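You operate a simulated robot arm through the tools that you are given. There is no shell and no other tool.

The job below is to be done with a simulated two-armed robot. You get a single attempt, and the scene is never put back.

## Task
Put the blue lamp box marked "640 h" from the green mat on the top of the cream cabinet. Take the magenta cartridge and put it on the top of the grey cart. Fetch the yellow cartridge and stand it on the top of the grey cart. Take the thinner bottle on the top of the grey workbench and put it away on the mixing end of the ink bench. Take the grey cup on the top of the grey workbench and put it away on the mixing end of the ink bench. Pick up the orange cartridge with one hand, pass it to the other hand and put it on the top of the cream cabinet. Any order will do. Set down upright: yellow cartridge, thinner bottle, grey cup.

The check looks at the end state, three seconds after you hand in, the way a careful person would. Anything else that was tipped, shoved, dropped, spilled or broken makes it a failure.

## Robot
Two 7-joint arms with three-finger grippers on one trunk, on a base that drives. Base frame: it is fixed to the floor where the robot stands at the start and does not move with it; the origin is under the middle of the robot, x ahead of it, y to its left, z up. Lengths are in cm, angles in rad, forces in N, time in s.
The left shoulder is at the start at [3, 12.4, 100.8], the right one opposite. With the tool pointing down near the work surface each hand reaches from about 10 to 80 cm from the robot's upright axis, wherever it stands, measured 20 degrees to its own side. Places, roughly: blue lamp box [200, 75, 75]; grey cup (8x8x8 cm) [-470, 130, 90]; magenta cartridge [25, 175, 100]; mixing end of the ink bench [80, -160, 90]; orange cartridge [-450, 125, 100]; thinner bottle [-475, 150, 100]; top of the cream cabinet [-170, 130, 140]; top of the grey cart [10, 290, 80]; yellow cartridge [25, 200, 100]. Payload 2.2 kg a hand.
The tool frame of a hand sits at the grasp point between the pads (the TCP): z along the fingers, y along the line on which they close. The tips reach 2.8 cm beyond it. The gripper opens to 10.2 cm. The gripper's body begins 7.1 cm behind the TCP.
Orientation is told as [roll, pitch, yaw] about the base's x, y, z axes, in that order, counted from this pose: with the fingers straight down and closing along the base's y, the tool's x points along the base's -x, its y along +y and its z along -z.

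## Interface
- The arms move only by the tool arm_command. It takes "left_deltas", "right_deltas" or both (then of equal length, played together; a hand with none holds still); each is a list that holds one entry, the list of rows, each a list of 7 numbers: the shift along the base's x, y, z in cm, then the turn, a rotation vector about the base's x, y, z in rad, then the finger opening in cm, from 0 to 10.2. In form: [[[x, y, z, ax, ay, az, grip], ...]]. A call has 1 to 20 rows; each row shifts and turns the commanded pose from where the row before left it. Each row takes 0.2 s and may step no farther than 5 cm and 0.15 rad from the row before; otherwise, or with a gripper value out of range, the whole call is refused. Where a pose cannot be reached the arm comes as near as it can. A force on the tool above 40 N (or 10 N above the force at the start of the call, whichever is more), or a blocked arm, ends the call early, and 0.2 s more pass. The fingers move at their own pace and stop on an object; they squeeze with about 23 N. The grip force told is the motor's: it shows also when the fingers shut on nothing. Time passes only in rows, and 0.2 s behind the last, so rows that do not move let the fingers close. It gives the time, the measured TCP pose, the force on the tool (base axes), the opening and the grip force at its end, in the units of the frame above (readings bear some noise), with the torque about the TCP (base axes, N m) and any sound that the robot's microphone picked up.
- Cameras (640 x 400 px; columns grow to the right, rows downward): "scene" is now at [5.68, -0.99, 174.01]; the picture's right is [-0.12, -0.99, 0.00], its down [-0.61, 0.08, -0.79] and it looks along [0.78, -0.10, -0.62] (base axes); focal length 267 px, centre (320, 200). "left" rides on the left gripper at [7.2, 3.8, -8.6] in its tool frame; the picture's right is [-0.46, 0.89, 0.00], its down [-0.60, -0.32, -0.73] and it looks along [-0.65, -0.34, 0.68] (tool axes); focal length 256 px, centre (320, 200). "right" rides on the right gripper at [6.9, 4.4, -8.6] in its tool frame; the picture's right is [-0.53, 0.85, 0.00], its down [-0.58, -0.36, -0.73] and it looks along [-0.62, -0.39, 0.68] (tool axes); focal length 256 px, centre (320, 200). There is no depth. A picture from a camera that has moved, and an enlarged one, comes with that camera's place and axes in the base frame and with its lens.
- camera(camera): a new picture of that camera. No time passes.
- slide_trunk(by): slides the trunk up (or, below 0, down) by that many cm; the arms and the scene camera ride with it, the base frame stays. It gives what a move gives, with no picture.
- base_move(legs): drives the robot by 1 to 6 legs, each [ahead, left, turn to the left] in cm, cm and rad, along the robot's own axes; the way and the turn of a leg run together, so that a leg with both is an arc; at most 150 cm and 3.142 rad a leg. The arms and the cameras ride along, it lands a little off, and it stops where it bumps. It gives what a move gives.
- turn_head(pan, tilt): turns the head with the scene camera to pan (to the left, within 2.496 rad either way) and tilt (down, from -0.506 to 1.204), counted from straight ahead of the robot. It gives what a move gives.
- zoom(camera, box): a new picture of the part [left, top, right, bottom] of that camera's present view, enlarged. No time passes.
- job_done(): hands the job in; it is judged then, once.

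Nothing tells you exact positions but the pictures and the camera data. Unless the task says otherwise, let go and move clear before handing in.

The tools are called after "Request:" as name(argument=value, ...) on one line, values as JSON. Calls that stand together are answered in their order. arm_command: Moves the arms, as the interface text tells. Its arguments: {"type":"object","properties":{"left_deltas":{"type":"array"},"right_deltas":{"type":"array"}},"required":[]} The other tools are called the same way: slide_trunk (by) slides the trunk up or down; base_move (legs) drives the base; turn_head (pan, tilt) turns the head that bears the scene camera; camera (camera) takes a picture; zoom (camera, box) takes an enlarged picture of a part of a camera's view; job_done () hands the job in.

At the start:

```text
clock: 0.0
left_tool_pos: [48.33, 21.69, 110.93]
left_tcp_rot: [-0.001, -0.001, 0.0]
left_force: [0.0, -0.4, -0.4]
left_ft_torque: [0.0, 0.0, 0.03]
left_grip_width: 10.2
left_gripper_force: 0.0
right_tool_pos: [38.72, -15.9, 113.55]
right_tcp_rot: [-0.001, 0.001, 0.0]
right_force: [0.6, -0.4, 0.0]
right_ft_torque: [0.01, 0.01, -0.01]
right_grip_width: 10.18
right_gripper_force: 0.0
trunk travel left (down, up): [-25.0, 29.0]
robot x, y, heading: [0.14, -0.04, 0.001]
head pan, tilt: [-0.124, 0.667]
```

scene: 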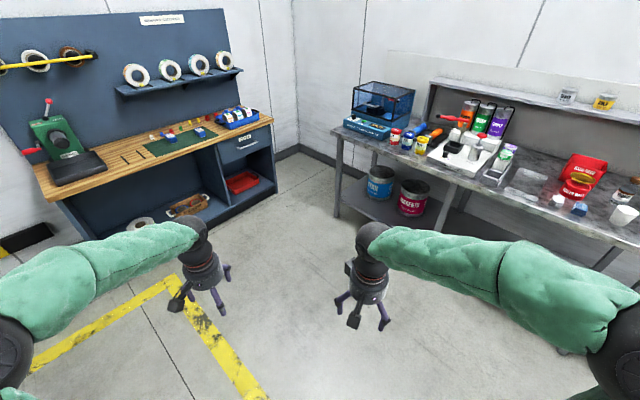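
right: 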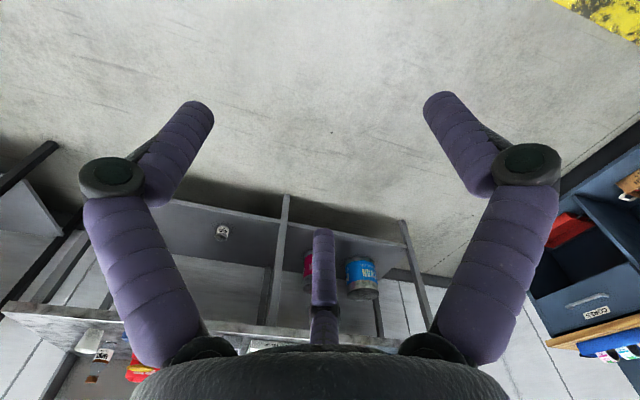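
left: 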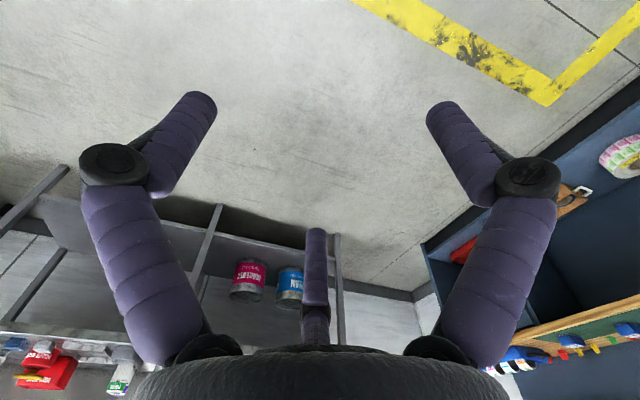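

I see a blue bench with a green mat ahead to the left and an ink bench ahead to the right. First I look around to learn the layout before moving.

Request:
zoom(camera="scene", box=[100, 80, 300, 205])

Request:
zoom(camera="scene", box=[330, 60, 640, 254])

Request:
turn_head(pan=1.2, tilt=0.5)

Request:
camera(camera="scene")

Request:
turn_head(pan=2.4, tilt=0.4)

Request:
camera(camera="scene")

Request:
turn_head(pan=-1.2, tilt=0.5)

Request:
camera(camera="scene")

Request:
turn_head(pan=-2.4, tilt=0.4)

Request:
camera(camera="scene")

```text
3.20 times, centred on (200, 142) of scene
camera zoom: at [5.68, -0.99, 174.01], right [-0.12, -0.99, 0.0], down [-0.61, 0.08, -0.79], along [0.78, -0.1, -0.62], focal length 853 px, centre (704, 384)
```

zoom: 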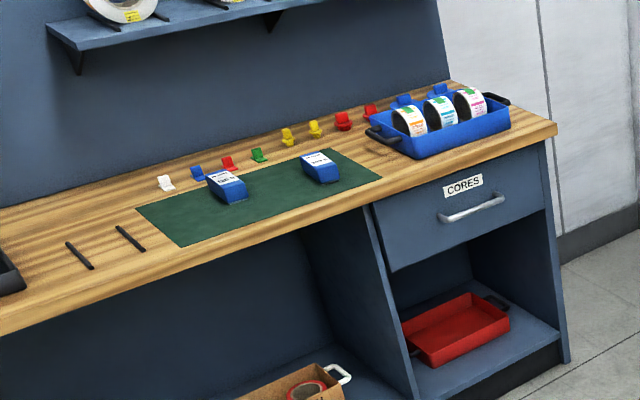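

```text
2.06 times, centred on (485, 157) of scene
camera zoom: at [5.68, -0.99, 174.01], right [-0.12, -0.99, 0.0], down [-0.61, 0.08, -0.79], along [0.78, -0.1, -0.62], focal length 550 px, centre (-20, 289)
```

zoom: 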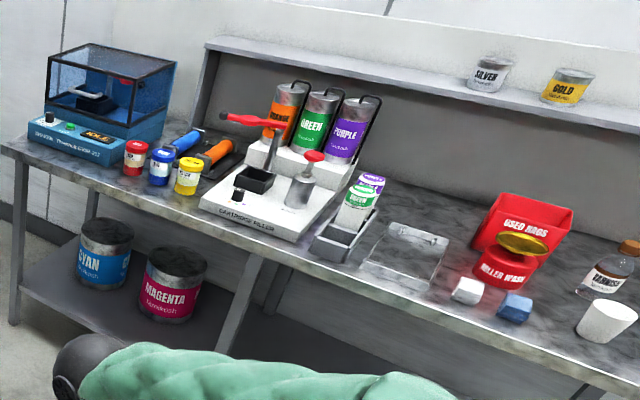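

```text
clock: 1.5
left_tool_pos: [48.47, 21.66, 110.94]
left_tcp_rot: [0.001, 0.001, -0.001]
left_force: [-0.1, 0.2, 0.2]
left_ft_torque: [0.0, -0.01, -0.02]
left_grip_width: 10.21
left_gripper_force: 0.1
right_tool_pos: [38.65, -15.84, 113.71]
right_tcp_rot: [0.0, 0.0, 0.0]
right_force: [0.3, -0.2, -0.5]
right_ft_torque: [0.0, -0.03, -0.01]
right_grip_width: 10.19
right_gripper_force: 0.2
trunk travel left (down, up): [-25.0, 29.0]
robot x, y, heading: [0.33, 0.02, -0.003]
head pan, tilt: [1.201, 0.499]
```

```text
taken
camera scene: at [0.42, 8.56, 175.51], right [0.93, -0.36, 0.0], down [-0.17, -0.45, -0.88], along [0.32, 0.82, -0.48], focal length 267 px, centre (320, 200)
```

scene: 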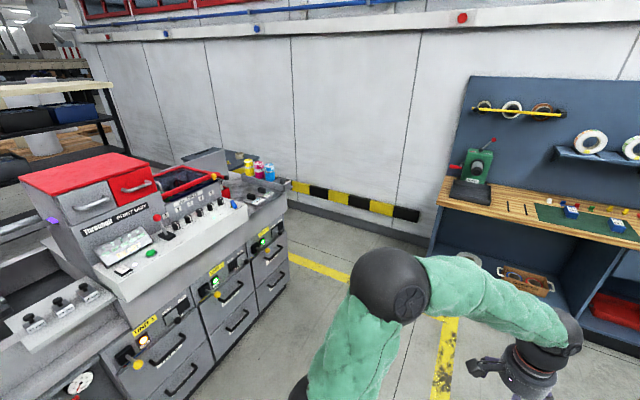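

```text
clock: 2.9
left_tool_pos: [48.39, 21.57, 110.86]
left_tcp_rot: [0.0, 0.0, 0.0]
left_force: [-0.2, -0.6, -1.3]
left_ft_torque: [0.04, -0.01, 0.0]
left_grip_width: 10.2
left_gripper_force: 0.0
right_tool_pos: [38.71, -15.76, 113.58]
right_tcp_rot: [-0.001, 0.0, -0.001]
right_force: [-0.1, 0.5, 0.2]
right_ft_torque: [0.02, 0.04, 0.0]
right_grip_width: 10.2
right_gripper_force: 0.0
trunk travel left (down, up): [-25.0, 29.0]
robot x, y, heading: [-0.16, 0.13, -0.001]
head pan, tilt: [2.4, 0.4]
```

```text
taken
camera scene: at [-9.7, 6.35, 176.42], right [0.68, 0.74, 0.0], down [0.29, -0.26, -0.92], along [-0.68, 0.62, -0.39], focal length 267 px, centre (320, 200)
```

scene: 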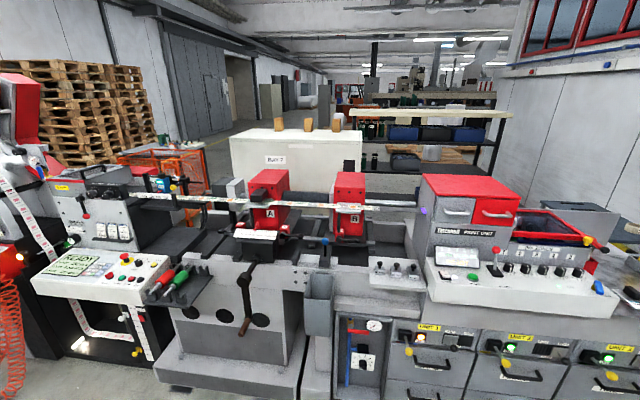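

```text
clock: 5.9
left_tool_pos: [48.33, 21.65, 110.97]
left_tcp_rot: [0.0, -0.001, -0.001]
left_force: [0.6, -0.5, -0.8]
left_ft_torque: [0.01, -0.01, 0.03]
left_grip_width: 10.21
left_gripper_force: 0.0
right_tool_pos: [38.61, -15.86, 113.68]
right_tcp_rot: [0.0, 0.0, 0.001]
right_force: [0.4, -0.4, 0.2]
right_ft_torque: [0.0, 0.0, 0.0]
right_grip_width: 10.2
right_gripper_force: 0.1
trunk travel left (down, up): [-25.0, 29.0]
robot x, y, heading: [0.04, -0.17, -0.001]
head pan, tilt: [-1.201, 0.499]
```

```text
taken
camera scene: at [0.42, -8.4, 175.51], right [-0.93, -0.36, 0.0], down [-0.17, 0.45, -0.88], along [0.32, -0.82, -0.48], focal length 267 px, centre (320, 200)
```

scene: 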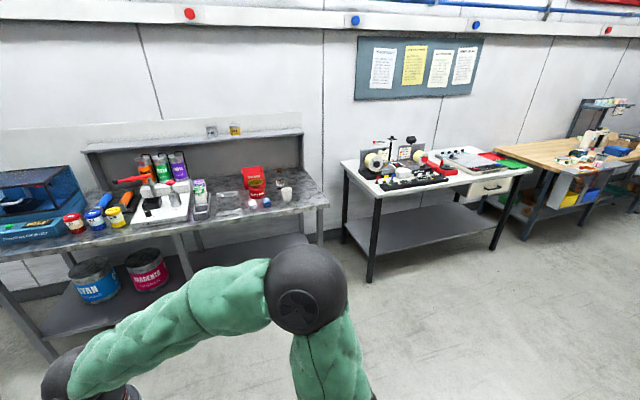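

```text
clock: 7.3
left_tool_pos: [48.37, 21.57, 110.91]
left_tcp_rot: [0.0, 0.0, 0.001]
left_force: [0.7, 0.2, 0.3]
left_ft_torque: [0.01, -0.04, -0.01]
left_grip_width: 10.17
left_gripper_force: 0.0
right_tool_pos: [38.66, -15.83, 113.7]
right_tcp_rot: [-0.001, -0.001, 0.001]
right_force: [-0.3, -0.1, -0.8]
right_ft_torque: [0.01, 0.05, 0.0]
right_grip_width: 10.17
right_gripper_force: 0.1
trunk travel left (down, up): [-25.0, 29.0]
robot x, y, heading: [-0.3, -0.15, 0.0]
head pan, tilt: [-2.4, 0.4]
```

```text
taken
camera scene: at [-9.7, -6.18, 176.42], right [-0.68, 0.74, 0.0], down [0.29, 0.26, -0.92], along [-0.68, -0.62, -0.39], focal length 267 px, centre (320, 200)
```

scene: 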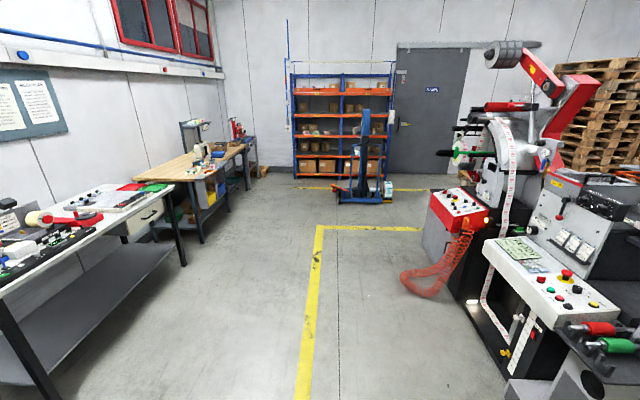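

I see a press line standing obliquely behind me on the left, a cream cabinet behind it, and the ink bench to the right. I now look at the lamp boxes and press end more closely.

Request:
turn_head(pan=0.36, tilt=0.4)

Request:
camera(camera="scene")

Request:
zoom(camera="scene", box=[260, 180, 360, 243])

Request:
turn_head(pan=1.5, tilt=0.3)

Request:
camera(camera="scene")

Request:
zoom(camera="scene", box=[220, 80, 480, 242])

Request:
turn_head(pan=2.49, tilt=0.1)

Request:
camera(camera="scene")

Request:
zoom(camera="scene", box=[100, 100, 420, 300])

```text
clock: 9.7
left_tool_pos: [48.47, 21.61, 111.0]
left_tcp_rot: [0.0, 0.0, 0.0]
left_force: [-0.1, 0.0, 0.0]
left_ft_torque: [0.01, 0.0, -0.01]
left_grip_width: 10.21
left_gripper_force: 0.1
right_tool_pos: [38.71, -15.71, 113.73]
right_tcp_rot: [0.001, -0.002, 0.0]
right_force: [-0.9, 0.3, -1.6]
right_ft_torque: [0.0, -0.01, -0.01]
right_grip_width: 10.21
right_gripper_force: 0.0
trunk travel left (down, up): [-25.0, 29.0]
robot x, y, heading: [0.06, 0.1, 0.003]
head pan, tilt: [0.36, 0.4]
```

```text
taken
camera scene: at [5.8, 3.34, 176.42], right [0.35, -0.94, 0.0], down [-0.36, -0.14, -0.92], along [0.86, 0.32, -0.39], focal length 267 px, centre (320, 200)
```

scene: 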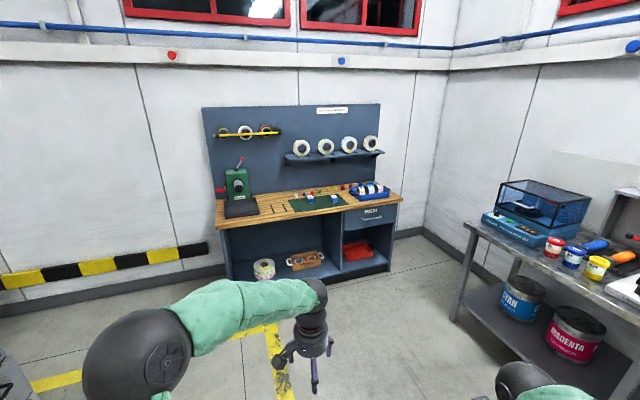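

```text
6.35 times, centred on (310, 212) of scene
camera zoom: at [5.8, 3.34, 176.42], right [0.35, -0.94, 0.0], down [-0.36, -0.14, -0.92], along [0.86, 0.32, -0.39], focal length 1693 px, centre (384, 127)
```

zoom: 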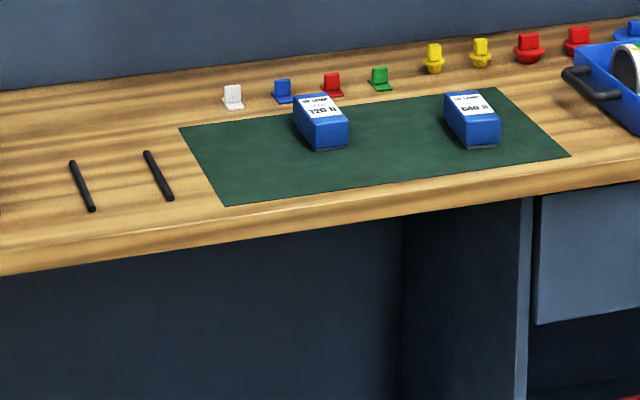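

```text
clock: 11.1
left_tool_pos: [48.5, 21.62, 110.86]
left_tcp_rot: [0.001, 0.0, 0.0]
left_force: [0.1, 0.8, -0.7]
left_ft_torque: [0.01, 0.01, -0.01]
left_grip_width: 10.17
left_gripper_force: 0.1
right_tool_pos: [38.68, -15.76, 113.62]
right_tcp_rot: [0.001, 0.0, -0.001]
right_force: [0.0, -0.2, 0.6]
right_ft_torque: [0.02, 0.0, -0.03]
right_grip_width: 10.22
right_gripper_force: 0.0
trunk travel left (down, up): [-25.0, 29.0]
robot x, y, heading: [0.12, -0.19, -0.003]
head pan, tilt: [1.499, 0.3]
```

```text
taken
camera scene: at [-2.2, 9.39, 177.35], right [1.0, -0.07, 0.0], down [-0.02, -0.29, -0.96], along [0.07, 0.95, -0.3], focal length 267 px, centre (320, 200)
```

scene: 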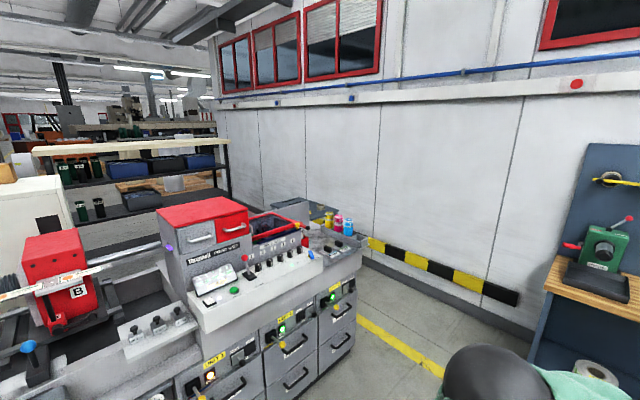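

```text
2.46 times, centred on (350, 161) of scene
camera zoom: at [-2.2, 9.39, 177.35], right [1.0, -0.07, 0.0], down [-0.02, -0.29, -0.96], along [0.07, 0.95, -0.3], focal length 656 px, centre (246, 296)
```

zoom: 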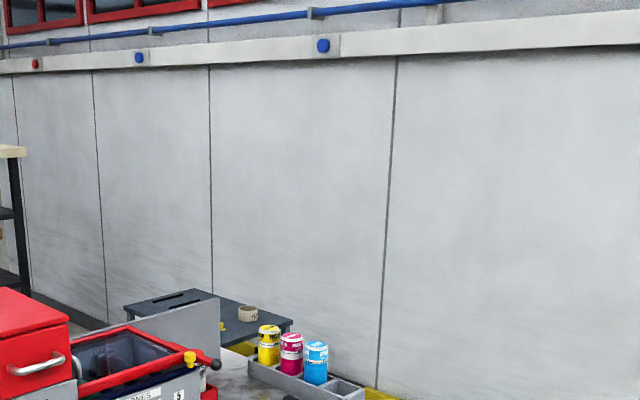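

```text
clock: 12.3
left_tool_pos: [48.37, 21.57, 110.99]
left_tcp_rot: [-0.002, 0.0, 0.001]
left_force: [0.1, 0.0, 0.1]
left_ft_torque: [0.0, -0.01, 0.0]
left_grip_width: 10.23
left_gripper_force: 0.0
right_tool_pos: [38.69, -15.85, 113.59]
right_tcp_rot: [0.0, -0.001, -0.001]
right_force: [0.7, 0.4, 0.5]
right_ft_torque: [0.0, -0.01, 0.0]
right_grip_width: 10.21
right_gripper_force: 0.0
trunk travel left (down, up): [-25.0, 29.0]
robot x, y, heading: [-0.08, 0.05, 0.001]
head pan, tilt: [2.491, 0.099]
```

```text
taken
camera scene: at [-10.19, 5.67, 179.21], right [0.61, 0.8, 0.0], down [0.08, -0.06, -1.0], along [-0.79, 0.6, -0.1], focal length 267 px, centre (320, 200)
```

scene: 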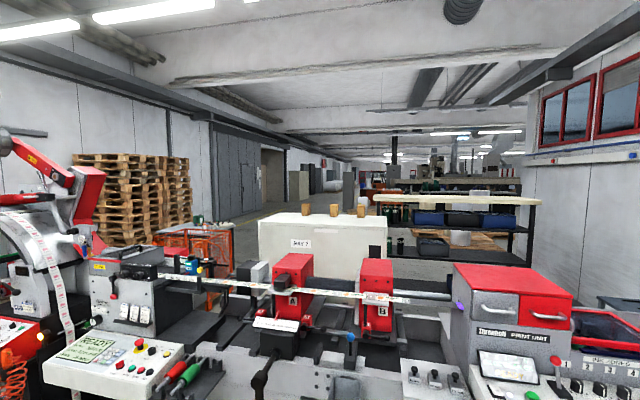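

```text
2.00 times, centred on (260, 200) of scene
camera zoom: at [-10.19, 5.67, 179.21], right [0.61, 0.8, 0.0], down [0.08, -0.06, -1.0], along [-0.79, 0.6, -0.1], focal length 533 px, centre (440, 200)
```

zoom: 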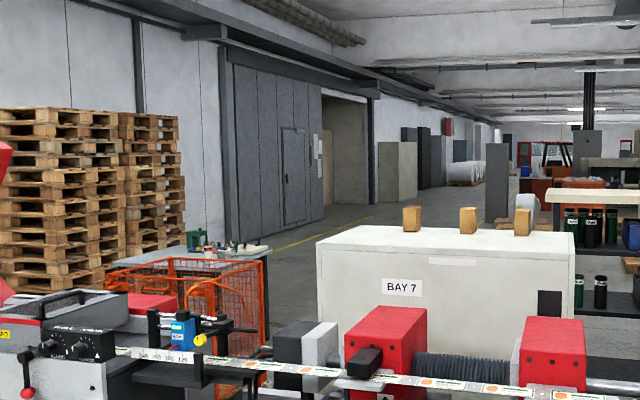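

The "640 h" box is the right one on the mat, at about (229, 72). The room is turned about 0.70 rad against my frame, so I turn square to the blue bench and drive up to it.

Request:
base_move(legs=[[0, 0, 0.7], [100, -60, 0]])

Request:
turn_head(pan=0, tilt=0.6)

Request:
camera(camera="scene")

Request:
turn_head(pan=1.3, tilt=0.4)

Request:
camera(camera="scene")

```text
clock: 20.2
left_tool_pos: [139.21, 65.85, 110.85]
left_tcp_rot: [0.0, 0.002, 0.697]
left_force: [0.6, 0.9, -0.1]
left_ft_torque: [0.01, 0.01, -0.04]
left_grip_width: 10.21
left_gripper_force: 0.0
right_tool_pos: [155.64, 30.83, 113.63]
right_tcp_rot: [-0.001, -0.001, 0.697]
right_force: [0.1, 0.4, 0.4]
right_ft_torque: [-0.01, -0.03, 0.01]
right_grip_width: 10.19
right_gripper_force: 0.0
trunk travel left (down, up): [-25.0, 29.0]
robot x, y, heading: [115.62, 18.59, 0.694]
head pan, tilt: [2.491, 0.099]
```

```text
clock: 22.4
left_tool_pos: [139.07, 66.0, 110.92]
left_tcp_rot: [0.0, -0.001, 0.697]
left_force: [-0.1, -0.3, 0.5]
left_ft_torque: [0.02, -0.01, 0.0]
left_grip_width: 10.21
left_gripper_force: 0.1
right_tool_pos: [155.62, 30.96, 113.48]
right_tcp_rot: [0.0, -0.001, 0.696]
right_force: [-0.3, 0.1, 0.0]
right_ft_torque: [0.0, -0.02, 0.01]
right_grip_width: 10.2
right_gripper_force: 0.0
trunk travel left (down, up): [-25.0, 29.0]
robot x, y, heading: [115.74, 18.11, 0.699]
head pan, tilt: [0.0, 0.6]
```

```text
taken
camera scene: at [120.4, 22.11, 174.6], right [0.64, -0.77, 0.0], down [-0.43, -0.36, -0.83], along [0.63, 0.53, -0.56], focal length 267 px, centre (320, 200)
```

scene: 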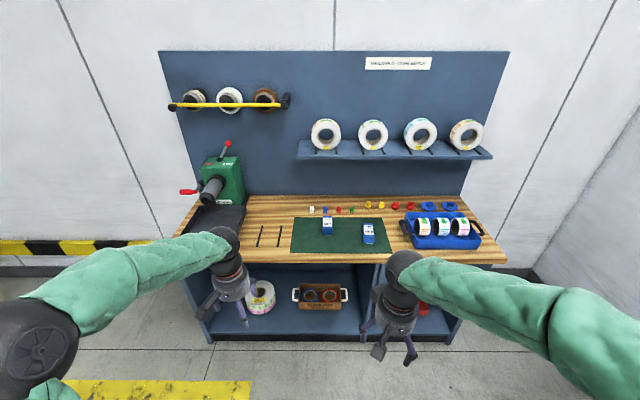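

```text
clock: 23.9
left_tool_pos: [139.03, 66.06, 110.84]
left_tcp_rot: [0.0, 0.0, 0.697]
left_force: [0.5, -0.4, 0.0]
left_ft_torque: [0.01, 0.0, 0.02]
left_grip_width: 10.18
left_gripper_force: 0.1
right_tool_pos: [155.67, 30.98, 113.69]
right_tcp_rot: [0.001, 0.001, 0.696]
right_force: [-0.9, -0.8, 0.1]
right_ft_torque: [0.01, -0.01, 0.05]
right_grip_width: 10.19
right_gripper_force: 0.1
trunk travel left (down, up): [-25.0, 29.0]
robot x, y, heading: [115.95, 18.55, 0.697]
head pan, tilt: [1.3, 0.4]
```

```text
taken
camera scene: at [109.8, 24.88, 176.42], right [0.91, 0.41, 0.0], down [0.16, -0.35, -0.92], along [-0.38, 0.84, -0.39], focal length 267 px, centre (320, 200)
```

scene: 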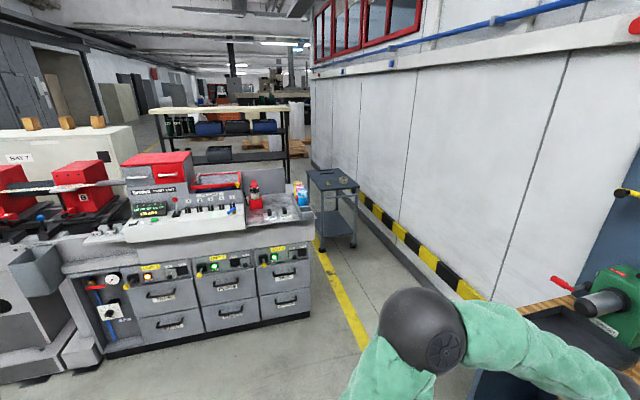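

The "640 h" box sits on the right of the mat at about (221, 72), top near 79 cm. I drive up to the bench so the right hand can take it.

Request:
base_move(legs=[[52, -7, 0]])

Request:
turn_head(pan=-0.3, tilt=0.9)

Request:
camera(camera="scene")

Request:
camera(camera="right")

```text
clock: 27.0
left_tool_pos: [183.62, 93.98, 110.87]
left_tcp_rot: [0.0, 0.001, 0.696]
left_force: [-0.1, -0.7, -0.8]
left_ft_torque: [0.01, 0.04, 0.0]
left_grip_width: 10.2
left_gripper_force: 0.0
right_tool_pos: [200.23, 59.01, 113.54]
right_tcp_rot: [0.0, 0.002, 0.695]
right_force: [-0.2, 0.2, -0.1]
right_ft_torque: [-0.03, 0.04, 0.02]
right_grip_width: 10.18
right_gripper_force: 0.1
trunk travel left (down, up): [-25.0, 29.0]
robot x, y, heading: [160.19, 46.46, 0.689]
head pan, tilt: [1.3, 0.4]
```

```text
clock: 28.6
left_tool_pos: [183.57, 93.98, 110.94]
left_tcp_rot: [-0.001, -0.002, 0.696]
left_force: [0.0, 0.6, 0.5]
left_ft_torque: [0.0, -0.03, 0.0]
left_grip_width: 10.2
left_gripper_force: 0.0
right_tool_pos: [200.07, 58.96, 113.61]
right_tcp_rot: [0.0, -0.002, 0.698]
right_force: [0.5, -0.7, 0.6]
right_ft_torque: [0.01, 0.02, -0.01]
right_grip_width: 10.21
right_gripper_force: 0.0
trunk travel left (down, up): [-25.0, 29.0]
robot x, y, heading: [160.37, 46.05, 0.697]
head pan, tilt: [-0.3, 0.901]
```

```text
taken
camera scene: at [165.1, 47.39, 172.12], right [0.39, -0.92, 0.0], down [-0.72, -0.3, -0.62], along [0.57, 0.24, -0.78], focal length 267 px, centre (320, 200)
```

scene: 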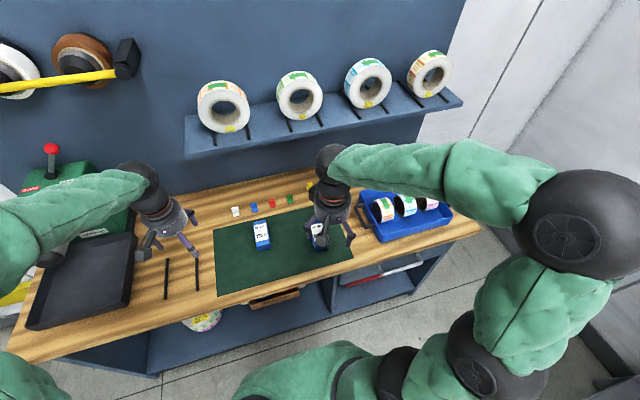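

```text
taken
camera right: at [192.03, 57.86, 122.21], right [-0.13, 0.99, 0.0], down [0.68, 0.09, 0.73], along [0.72, 0.1, -0.68], focal length 256 px, centre (320, 200)
```

right: 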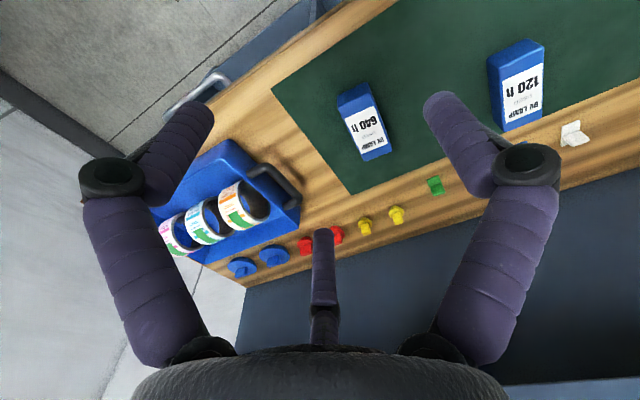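

The right camera sees the "640 h" box clearly, slightly turned against my heading. I zoom in to measure it and move the hand over it to see it from a second place.

Request:
zoom(camera="right", box=[300, 60, 420, 180])

Request:
arm_command(right_deltas=[[[2, 2, -3, 0, 0, -0.07, 10.2], [2, 2, -3, 0, 0, -0.06, 10.2], [2, 1.5, -3, 0, 0, 0, 10.2], [0, 0, 0, 0, 0, 0, 10.2]]])

Request:
camera(camera="right")

Request:
camera(camera="left")

```text
3.33 times, centred on (360, 120) of right
camera zoom: at [192.03, 57.86, 122.21], right [-0.13, 0.99, 0.0], down [0.68, 0.09, 0.73], along [0.72, 0.1, -0.68], focal length 853 px, centre (187, 467)
```

zoom: 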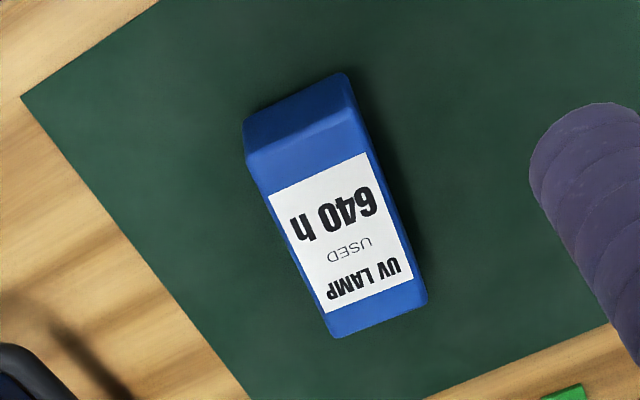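

```text
clock: 29.6
left_tool_pos: [183.67, 93.97, 111.05]
left_tcp_rot: [0.0, 0.0, 0.695]
left_force: [-0.1, 0.7, 0.0]
left_ft_torque: [-0.01, -0.02, 0.0]
left_grip_width: 10.19
left_gripper_force: 0.2
right_tool_pos: [206.02, 64.35, 104.49]
right_tcp_rot: [0.0, -0.001, 0.566]
right_force: [0.0, -0.4, 0.3]
right_ft_torque: [0.0, -0.03, -0.02]
right_grip_width: 10.2
right_gripper_force: 0.0
trunk travel left (down, up): [-25.0, 29.0]
robot x, y, heading: [160.43, 46.08, 0.694]
head pan, tilt: [-0.3, 0.901]
```

```text
taken
camera right: at [197.89, 64.31, 113.11], right [0.0, 1.0, 0.0], down [0.68, 0.0, 0.73], along [0.73, 0.0, -0.68], focal length 256 px, centre (320, 200)
```

right: 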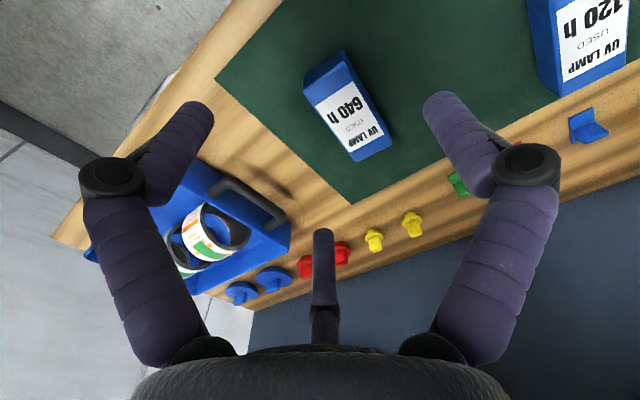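

```text
taken
camera left: at [175.36, 92.21, 119.52], right [-0.21, 0.98, 0.0], down [0.67, 0.14, 0.73], along [0.72, 0.15, -0.68], focal length 256 px, centre (320, 200)
```

left: 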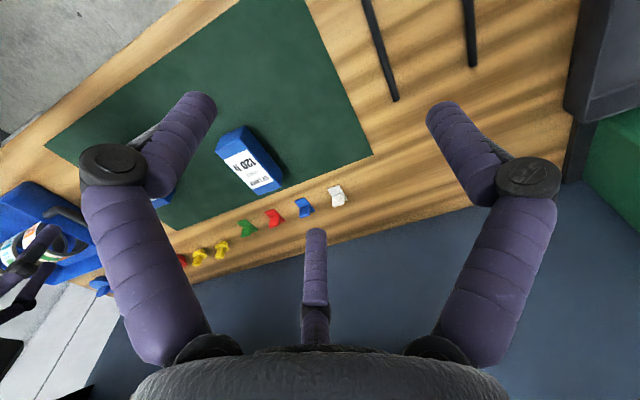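

Request:
zoom(camera="right", box=[290, 40, 410, 180])

```text
2.86 times, centred on (350, 110) of right
camera zoom: at [197.89, 64.31, 113.11], right [0.0, 1.0, 0.0], down [0.68, 0.0, 0.73], along [0.73, 0.0, -0.68], focal length 731 px, centre (234, 457)
```

zoom: 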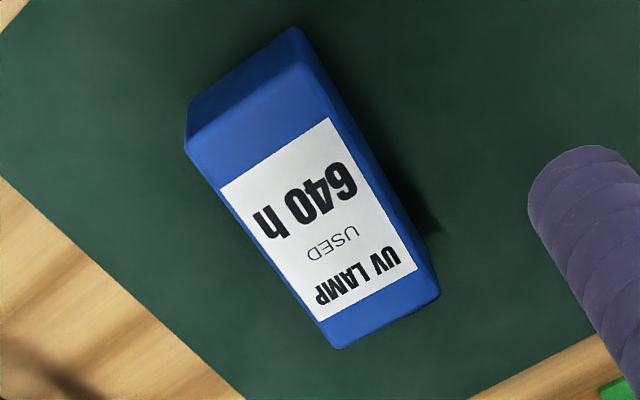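

The box top triangulates to z ≈ 90, centre about (211.2, 67.4), yaw ≈ 0.63, about 4.4 cm wide; the mat is near z ≈ 86. I move the right hand over it and lower in steps.

Request:
arm_command(right_deltas=[[[3, 1.5, 0, 0, 0, 0.064, 10.2], [2.2, 1.55, -2, 0, 0, 0, 10.2], [0, 0, -4, 0, 0, 0, 10.2], [0, 0, -4, 0, 0, 0, 10.2], [0, 0, 0, 0, 0, 0, 10.2]]])

Request:
camera(camera="right")

Request:
camera(camera="left")

Request:
camera(camera="scene")

```text
clock: 30.8
left_tool_pos: [183.56, 93.99, 111.05]
left_tcp_rot: [0.001, -0.001, 0.695]
left_force: [0.4, -0.2, -0.2]
left_ft_torque: [-0.01, -0.01, 0.03]
left_grip_width: 10.21
left_gripper_force: 0.1
right_tool_pos: [211.23, 67.36, 94.65]
right_tcp_rot: [0.0, 0.0, 0.63]
right_force: [0.2, -1.1, 0.1]
right_ft_torque: [-0.01, 0.01, 0.01]
right_grip_width: 10.19
right_gripper_force: 0.1
trunk travel left (down, up): [-25.0, 29.0]
robot x, y, heading: [160.38, 46.29, 0.699]
head pan, tilt: [-0.3, 0.901]
```

```text
taken
camera right: at [203.03, 66.89, 103.24], right [-0.07, 1.0, 0.0], down [0.68, 0.04, 0.73], along [0.73, 0.05, -0.68], focal length 256 px, centre (320, 200)
```

right: 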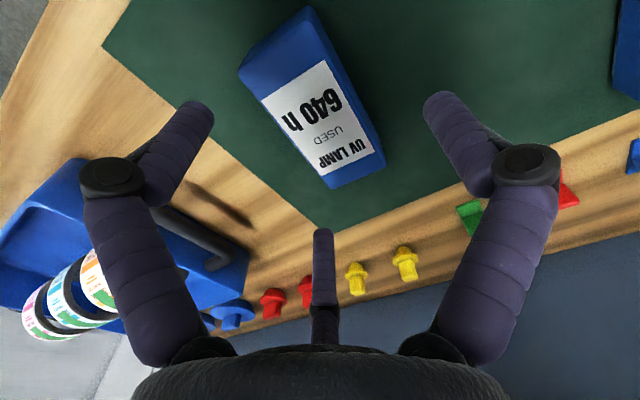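

```text
taken
camera left: at [175.4, 92.24, 119.5], right [-0.21, 0.98, 0.0], down [0.67, 0.14, 0.73], along [0.71, 0.15, -0.68], focal length 256 px, centre (320, 200)
```

left: 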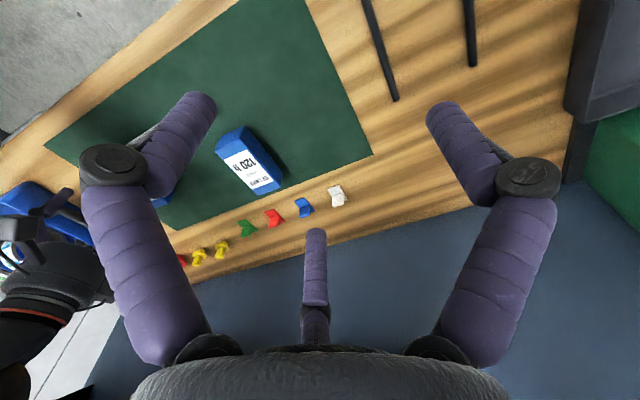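

```text
taken
camera scene: at [165.05, 47.35, 172.12], right [0.39, -0.92, 0.0], down [-0.72, -0.3, -0.62], along [0.57, 0.24, -0.78], focal length 267 px, centre (320, 200)
```

scene: 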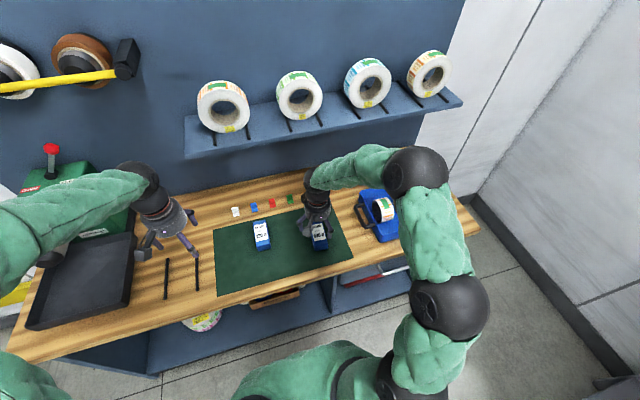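

Box is centred between the fingers. I lower slowly, watching the force, and then close.

Request:
arm_command(right_deltas=[[[0.2, 0.2, -3, 0, 0, 0, 10.2], [0, 0, -2, 0, 0, 0, 10.2], [0, 0, -1, 0, 0, 0, 10.2], [0, 0, -0.5, 0, 0, 0, 10.2], [0, 0, 0, 0, 0, 0, 10.2]]])

Request:
camera(camera="right")

Request:
zoom(camera="scene", box=[260, 180, 380, 270])

```text
clock: 31.6
left_tool_pos: [183.63, 94.03, 110.94]
left_tcp_rot: [-0.001, -0.001, 0.696]
left_force: [0.5, 0.4, 0.1]
left_ft_torque: [-0.02, 0.01, 0.01]
left_grip_width: 10.19
left_gripper_force: 0.0
right_tool_pos: [211.72, 67.73, 89.9]
right_tcp_rot: [-0.002, -0.006, 0.626]
right_force: [-5.4, -4.4, 23.1]
right_ft_torque: [-0.99, 0.34, -0.18]
right_grip_width: 10.24
right_gripper_force: 0.2
trunk travel left (down, up): [-25.0, 29.0]
robot x, y, heading: [160.23, 46.56, 0.699]
head pan, tilt: [-0.3, 0.901]
stopped in row 3 (right hand): the force on the tool passed its limit at 48 N (the readings are from after the stop); the commanded pose is now the measured one
```

```text
taken
camera right: at [203.5, 67.19, 98.42], right [-0.06, 1.0, 0.0], down [0.68, 0.04, 0.74], along [0.73, 0.05, -0.68], focal length 256 px, centre (320, 200)
```

right: 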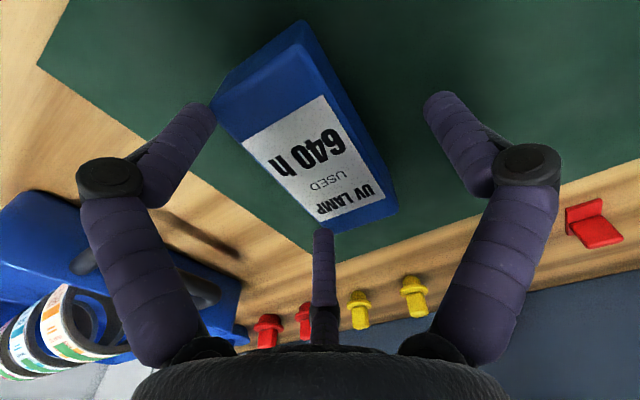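

```text
4.44 times, centred on (320, 225) of scene
camera zoom: at [164.99, 47.35, 172.14], right [0.39, -0.92, 0.0], down [-0.72, -0.3, -0.62], along [0.57, 0.24, -0.78], focal length 1185 px, centre (320, 89)
```

zoom: 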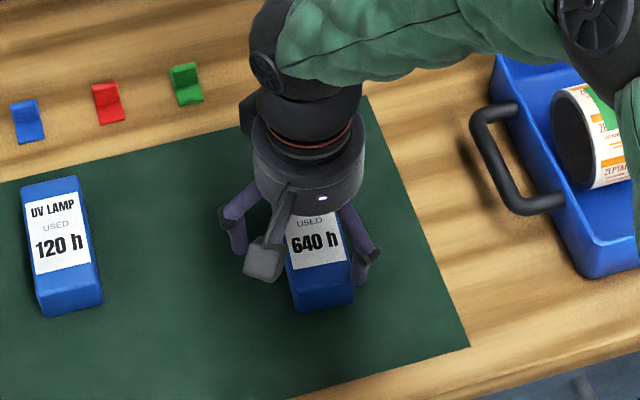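

The hand touched something at z = 89.9, off the closing line: the contact and the pictures suggest the gripper really has three prongs. I lift clear and close the left gripper in free air to see how it truly moves.

Request:
arm_command(right_deltas=[[[0, 0, 2, 0, 0, 0, 10.2], [0, 0, 4, 0, 0, 0, 10.2], [0, 0, 4, 0, 0, 0, 10.2], [0, 0, 0, 0, 0, 0, 10.2]]], left_deltas=[[[0, 0, 0, 0, 0, 0, 3], [0, 0, 0, 0, 0, 0, 3], [0, 0, 0, 0, 0, 0, 3], [0, 0, 0, 0, 0, 0, 3]]])

Request:
camera(camera="left")

Request:
camera(camera="right")

Request:
zoom(camera="scene", box=[100, 130, 240, 280])

Request:
zoom(camera="scene", box=[250, 130, 390, 280])

```text
clock: 32.6
left_tool_pos: [183.65, 94.0, 110.97]
left_tcp_rot: [0.0, 0.001, 0.696]
left_force: [0.5, -0.9, -0.2]
left_ft_torque: [-0.01, -0.01, 0.02]
left_grip_width: 2.99
left_gripper_force: 0.1
right_tool_pos: [211.79, 67.79, 99.67]
right_tcp_rot: [-0.001, -0.004, 0.629]
right_force: [0.3, -0.6, 0.5]
right_ft_torque: [0.02, -0.02, 0.02]
right_grip_width: 10.21
right_gripper_force: 0.1
trunk travel left (down, up): [-25.0, 29.0]
robot x, y, heading: [160.6, 46.01, 0.698]
head pan, tilt: [-0.3, 0.901]
```

```text
taken
camera left: at [175.49, 92.29, 119.45], right [-0.21, 0.98, 0.0], down [0.67, 0.14, 0.73], along [0.71, 0.15, -0.68], focal length 256 px, centre (320, 200)
```

left: 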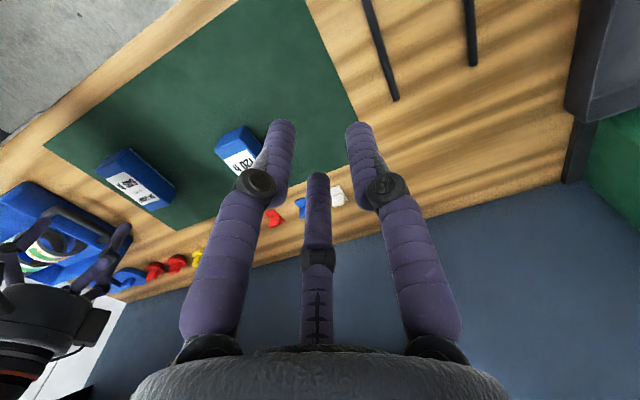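

```text
taken
camera right: at [203.5, 67.21, 108.2], right [-0.07, 1.0, 0.0], down [0.68, 0.04, 0.73], along [0.73, 0.05, -0.68], focal length 256 px, centre (320, 200)
```

right: 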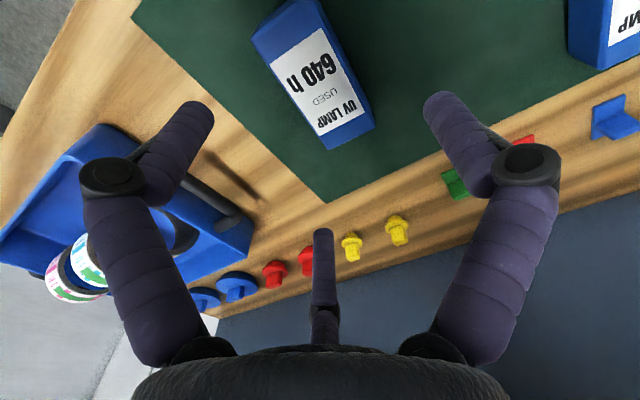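

```text
2.67 times, centred on (170, 205) of scene
camera zoom: at [165.16, 47.43, 172.11], right [0.39, -0.92, 0.0], down [-0.72, -0.3, -0.62], along [0.57, 0.24, -0.78], focal length 711 px, centre (720, 187)
```

zoom: 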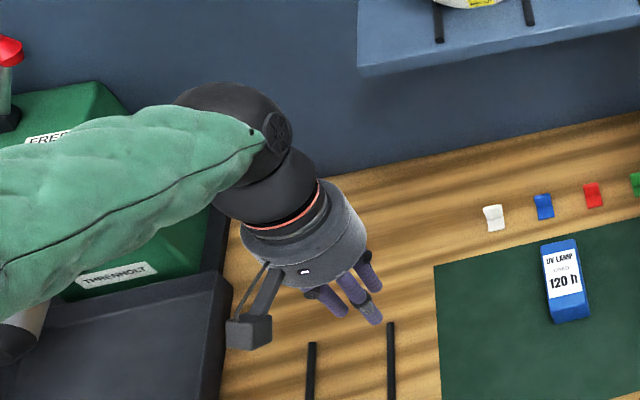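

```text
2.67 times, centred on (320, 205) of scene
camera zoom: at [165.16, 47.43, 172.11], right [0.39, -0.92, 0.0], down [-0.72, -0.3, -0.62], along [0.57, 0.24, -0.78], focal length 711 px, centre (320, 187)
```

zoom: 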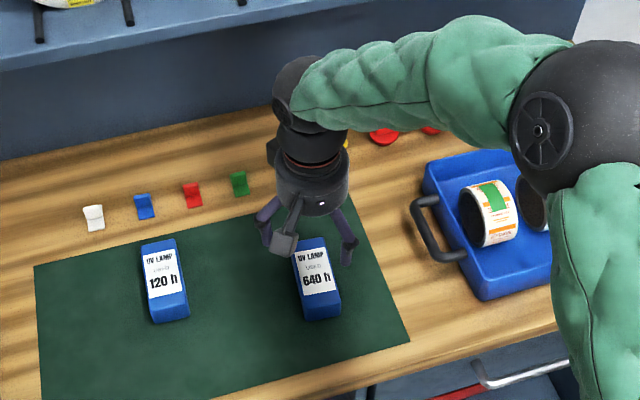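

The gripper is in fact a three-prong centring one (prongs at +y and ±30° behind −y), and two prongs landed on the box's right edge. I shift about 1.1 cm to the box's right so all prongs clear it, then lower again carefully.

Request:
arm_command(right_deltas=[[[1.14, -0.62, 0, 0, 0, -0.015, 10.2], [0, 0, -4, 0, 0, 0, 10.2], [0, 0, -4, 0, 0, 0, 10.2], [0, 0, -1.5, 0, 0, 0, 10.2], [0, 0, -1, 0, 0, 0, 10.2], [0, 0, -1, 0, 0, 0, 10.2], [0, 0, 0, 0, 0, 0, 10.2]]])

Request:
camera(camera="right")

Request:
zoom(camera="scene", box=[260, 180, 380, 270])

```text
clock: 34.2
left_tool_pos: [183.59, 94.03, 110.9]
left_tcp_rot: [0.0, 0.0, 0.696]
left_force: [0.5, -0.9, 0.3]
left_ft_torque: [-0.01, -0.02, 0.0]
left_grip_width: 3.0
left_gripper_force: 0.0
right_tool_pos: [212.89, 67.05, 88.12]
right_tcp_rot: [-0.001, -0.003, 0.613]
right_force: [-0.2, -0.7, -0.6]
right_ft_torque: [-0.03, 0.04, -0.03]
right_grip_width: 10.22
right_gripper_force: 0.0
trunk travel left (down, up): [-25.0, 29.0]
robot x, y, heading: [160.63, 46.68, 0.695]
head pan, tilt: [-0.3, 0.901]
```

```text
taken
camera right: at [204.66, 66.65, 96.7], right [-0.05, 1.0, 0.0], down [0.68, 0.03, 0.73], along [0.73, 0.04, -0.68], focal length 256 px, centre (320, 200)
```

right: 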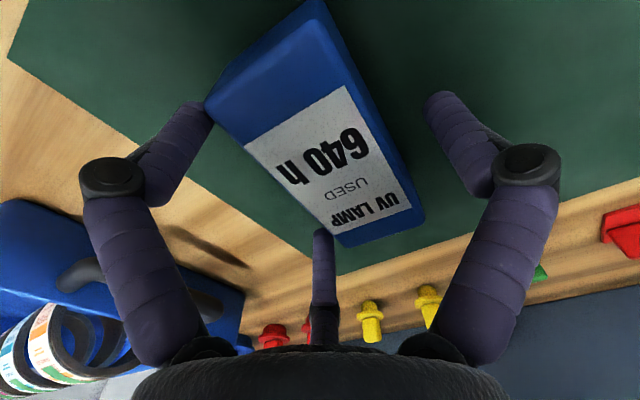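

```text
4.44 times, centred on (320, 225) of scene
camera zoom: at [165.1, 47.38, 172.12], right [0.39, -0.92, 0.0], down [-0.72, -0.3, -0.62], along [0.57, 0.24, -0.78], focal length 1185 px, centre (320, 89)
```

zoom: 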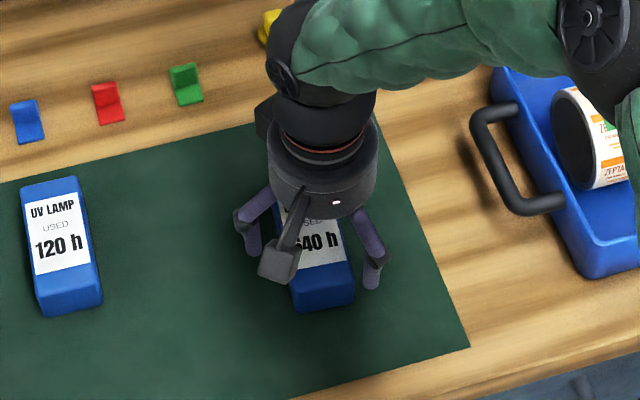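

Request:
arm_command(right_deltas=[[[0, 0, -0.5, 0, 0, 0, 10.2], [0, 0, -0.5, 0, 0, 0, 10.2], [0, 0, 0, 0, 0, 0, 10.2]]])

```text
clock: 35.0
left_tool_pos: [183.53, 93.96, 110.92]
left_tcp_rot: [0.001, 0.001, 0.696]
left_force: [-1.5, 0.3, 0.1]
left_ft_torque: [-0.02, -0.01, -0.02]
left_grip_width: 2.98
left_gripper_force: 0.1
right_tool_pos: [212.94, 67.08, 87.17]
right_tcp_rot: [-0.001, -0.003, 0.613]
right_force: [0.1, 0.1, -0.5]
right_ft_torque: [0.01, 0.0, 0.02]
right_grip_width: 10.19
right_gripper_force: 0.1
trunk travel left (down, up): [-25.0, 29.0]
robot x, y, heading: [160.4, 46.41, 0.696]
head pan, tilt: [-0.3, 0.901]
```

No contact yet; the tips are about 3 cm below the box top. I close the fingers on the box.

Request:
arm_command(right_deltas=[[[0, 0, 0, 0, 0, 0, 7], [0, 0, 0, 0, 0, 0, 5], [0, 0, 0, 0, 0, 0, 3], [0, 0, 0, 0, 0, 0, 2], [0, 0, 0, 0, 0, 0, 2]]])

Request:
camera(camera="right")

Request:
zoom(camera="scene", box=[260, 180, 380, 270])

```text
clock: 36.2
left_tool_pos: [183.54, 93.98, 110.96]
left_tcp_rot: [0.0, -0.001, 0.697]
left_force: [-0.2, 0.3, -0.6]
left_ft_torque: [-0.02, 0.04, -0.02]
left_grip_width: 3.01
left_gripper_force: 0.1
right_tool_pos: [212.88, 67.12, 87.12]
right_tcp_rot: [-0.002, -0.005, 0.611]
right_force: [1.6, -0.6, 4.0]
right_ft_torque: [-0.03, 0.01, 0.01]
right_grip_width: 7.06
right_gripper_force: 23.8
trunk travel left (down, up): [-25.0, 29.0]
robot x, y, heading: [160.28, 45.96, 0.7]
head pan, tilt: [-0.3, 0.901]
```

```text
taken
camera right: at [204.68, 66.66, 95.71], right [-0.05, 1.0, 0.0], down [0.68, 0.03, 0.73], along [0.73, 0.04, -0.68], focal length 256 px, centre (320, 200)
```

right: 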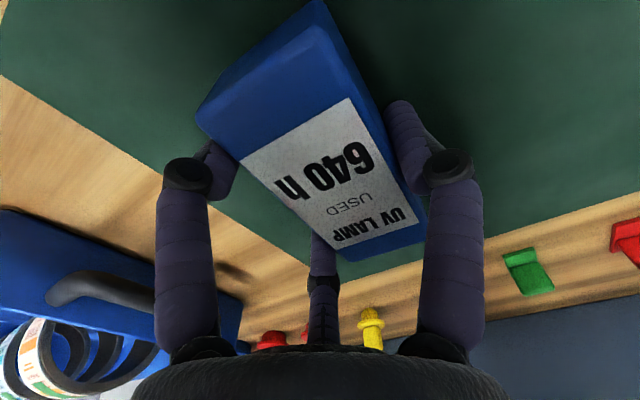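

```text
4.44 times, centred on (320, 225) of scene
camera zoom: at [165.1, 47.36, 172.12], right [0.39, -0.92, 0.0], down [-0.72, -0.3, -0.62], along [0.57, 0.24, -0.78], focal length 1185 px, centre (320, 89)
```

zoom: 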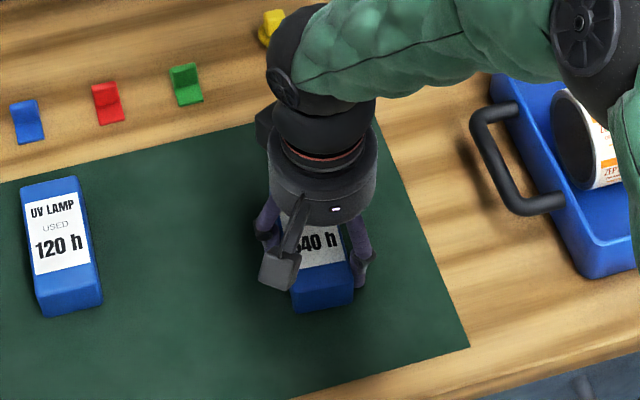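

The three prongs hold the box across its width (opening 7.06, force 23.8). I lift it.

Request:
arm_command(right_deltas=[[[0, 0, 1, 0, 0, 0, 2], [0, 0, 3, 0, 0, 0, 2], [0, 0, 4, 0, 0, 0, 2], [0, 0, 4, 0, 0, 0, 2], [0, 0, 5, 0, 0, 0, 2], [0, 0, 0, 0, 0, 0, 2]]])

Request:
camera(camera="right")

Request:
camera(camera="scene")

```text
clock: 37.6
left_tool_pos: [183.67, 94.09, 110.82]
left_tcp_rot: [0.0, 0.002, 0.695]
left_force: [0.4, 0.1, 0.0]
left_ft_torque: [-0.05, 0.03, -0.02]
left_grip_width: 3.02
left_gripper_force: 0.1
right_tool_pos: [212.8, 67.09, 104.05]
right_tcp_rot: [-0.001, -0.004, 0.612]
right_force: [0.3, -0.5, -3.5]
right_ft_torque: [0.02, -0.02, -0.01]
right_grip_width: 7.05
right_gripper_force: 22.9
trunk travel left (down, up): [-25.0, 29.0]
robot x, y, heading: [160.17, 46.31, 0.692]
head pan, tilt: [-0.3, 0.901]
```

```text
taken
camera right: at [204.66, 66.66, 112.6], right [-0.05, 1.0, 0.0], down [0.68, 0.03, 0.73], along [0.73, 0.04, -0.68], focal length 256 px, centre (320, 200)
```

right: 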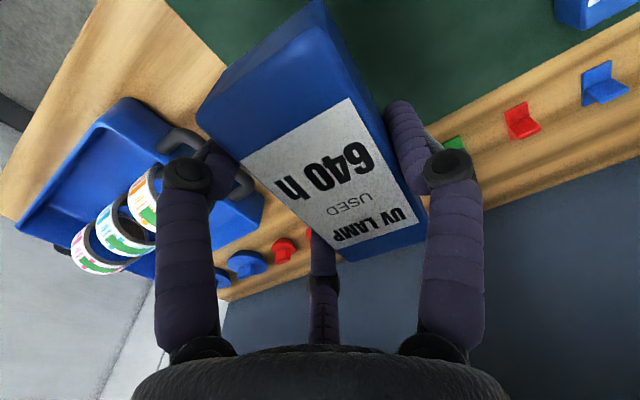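

```text
taken
camera scene: at [165.22, 47.45, 172.11], right [0.39, -0.92, 0.0], down [-0.72, -0.3, -0.62], along [0.57, 0.24, -0.78], focal length 267 px, centre (320, 200)
```

scene: 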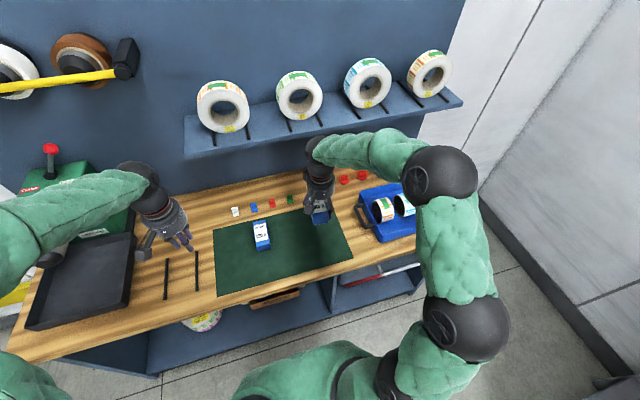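

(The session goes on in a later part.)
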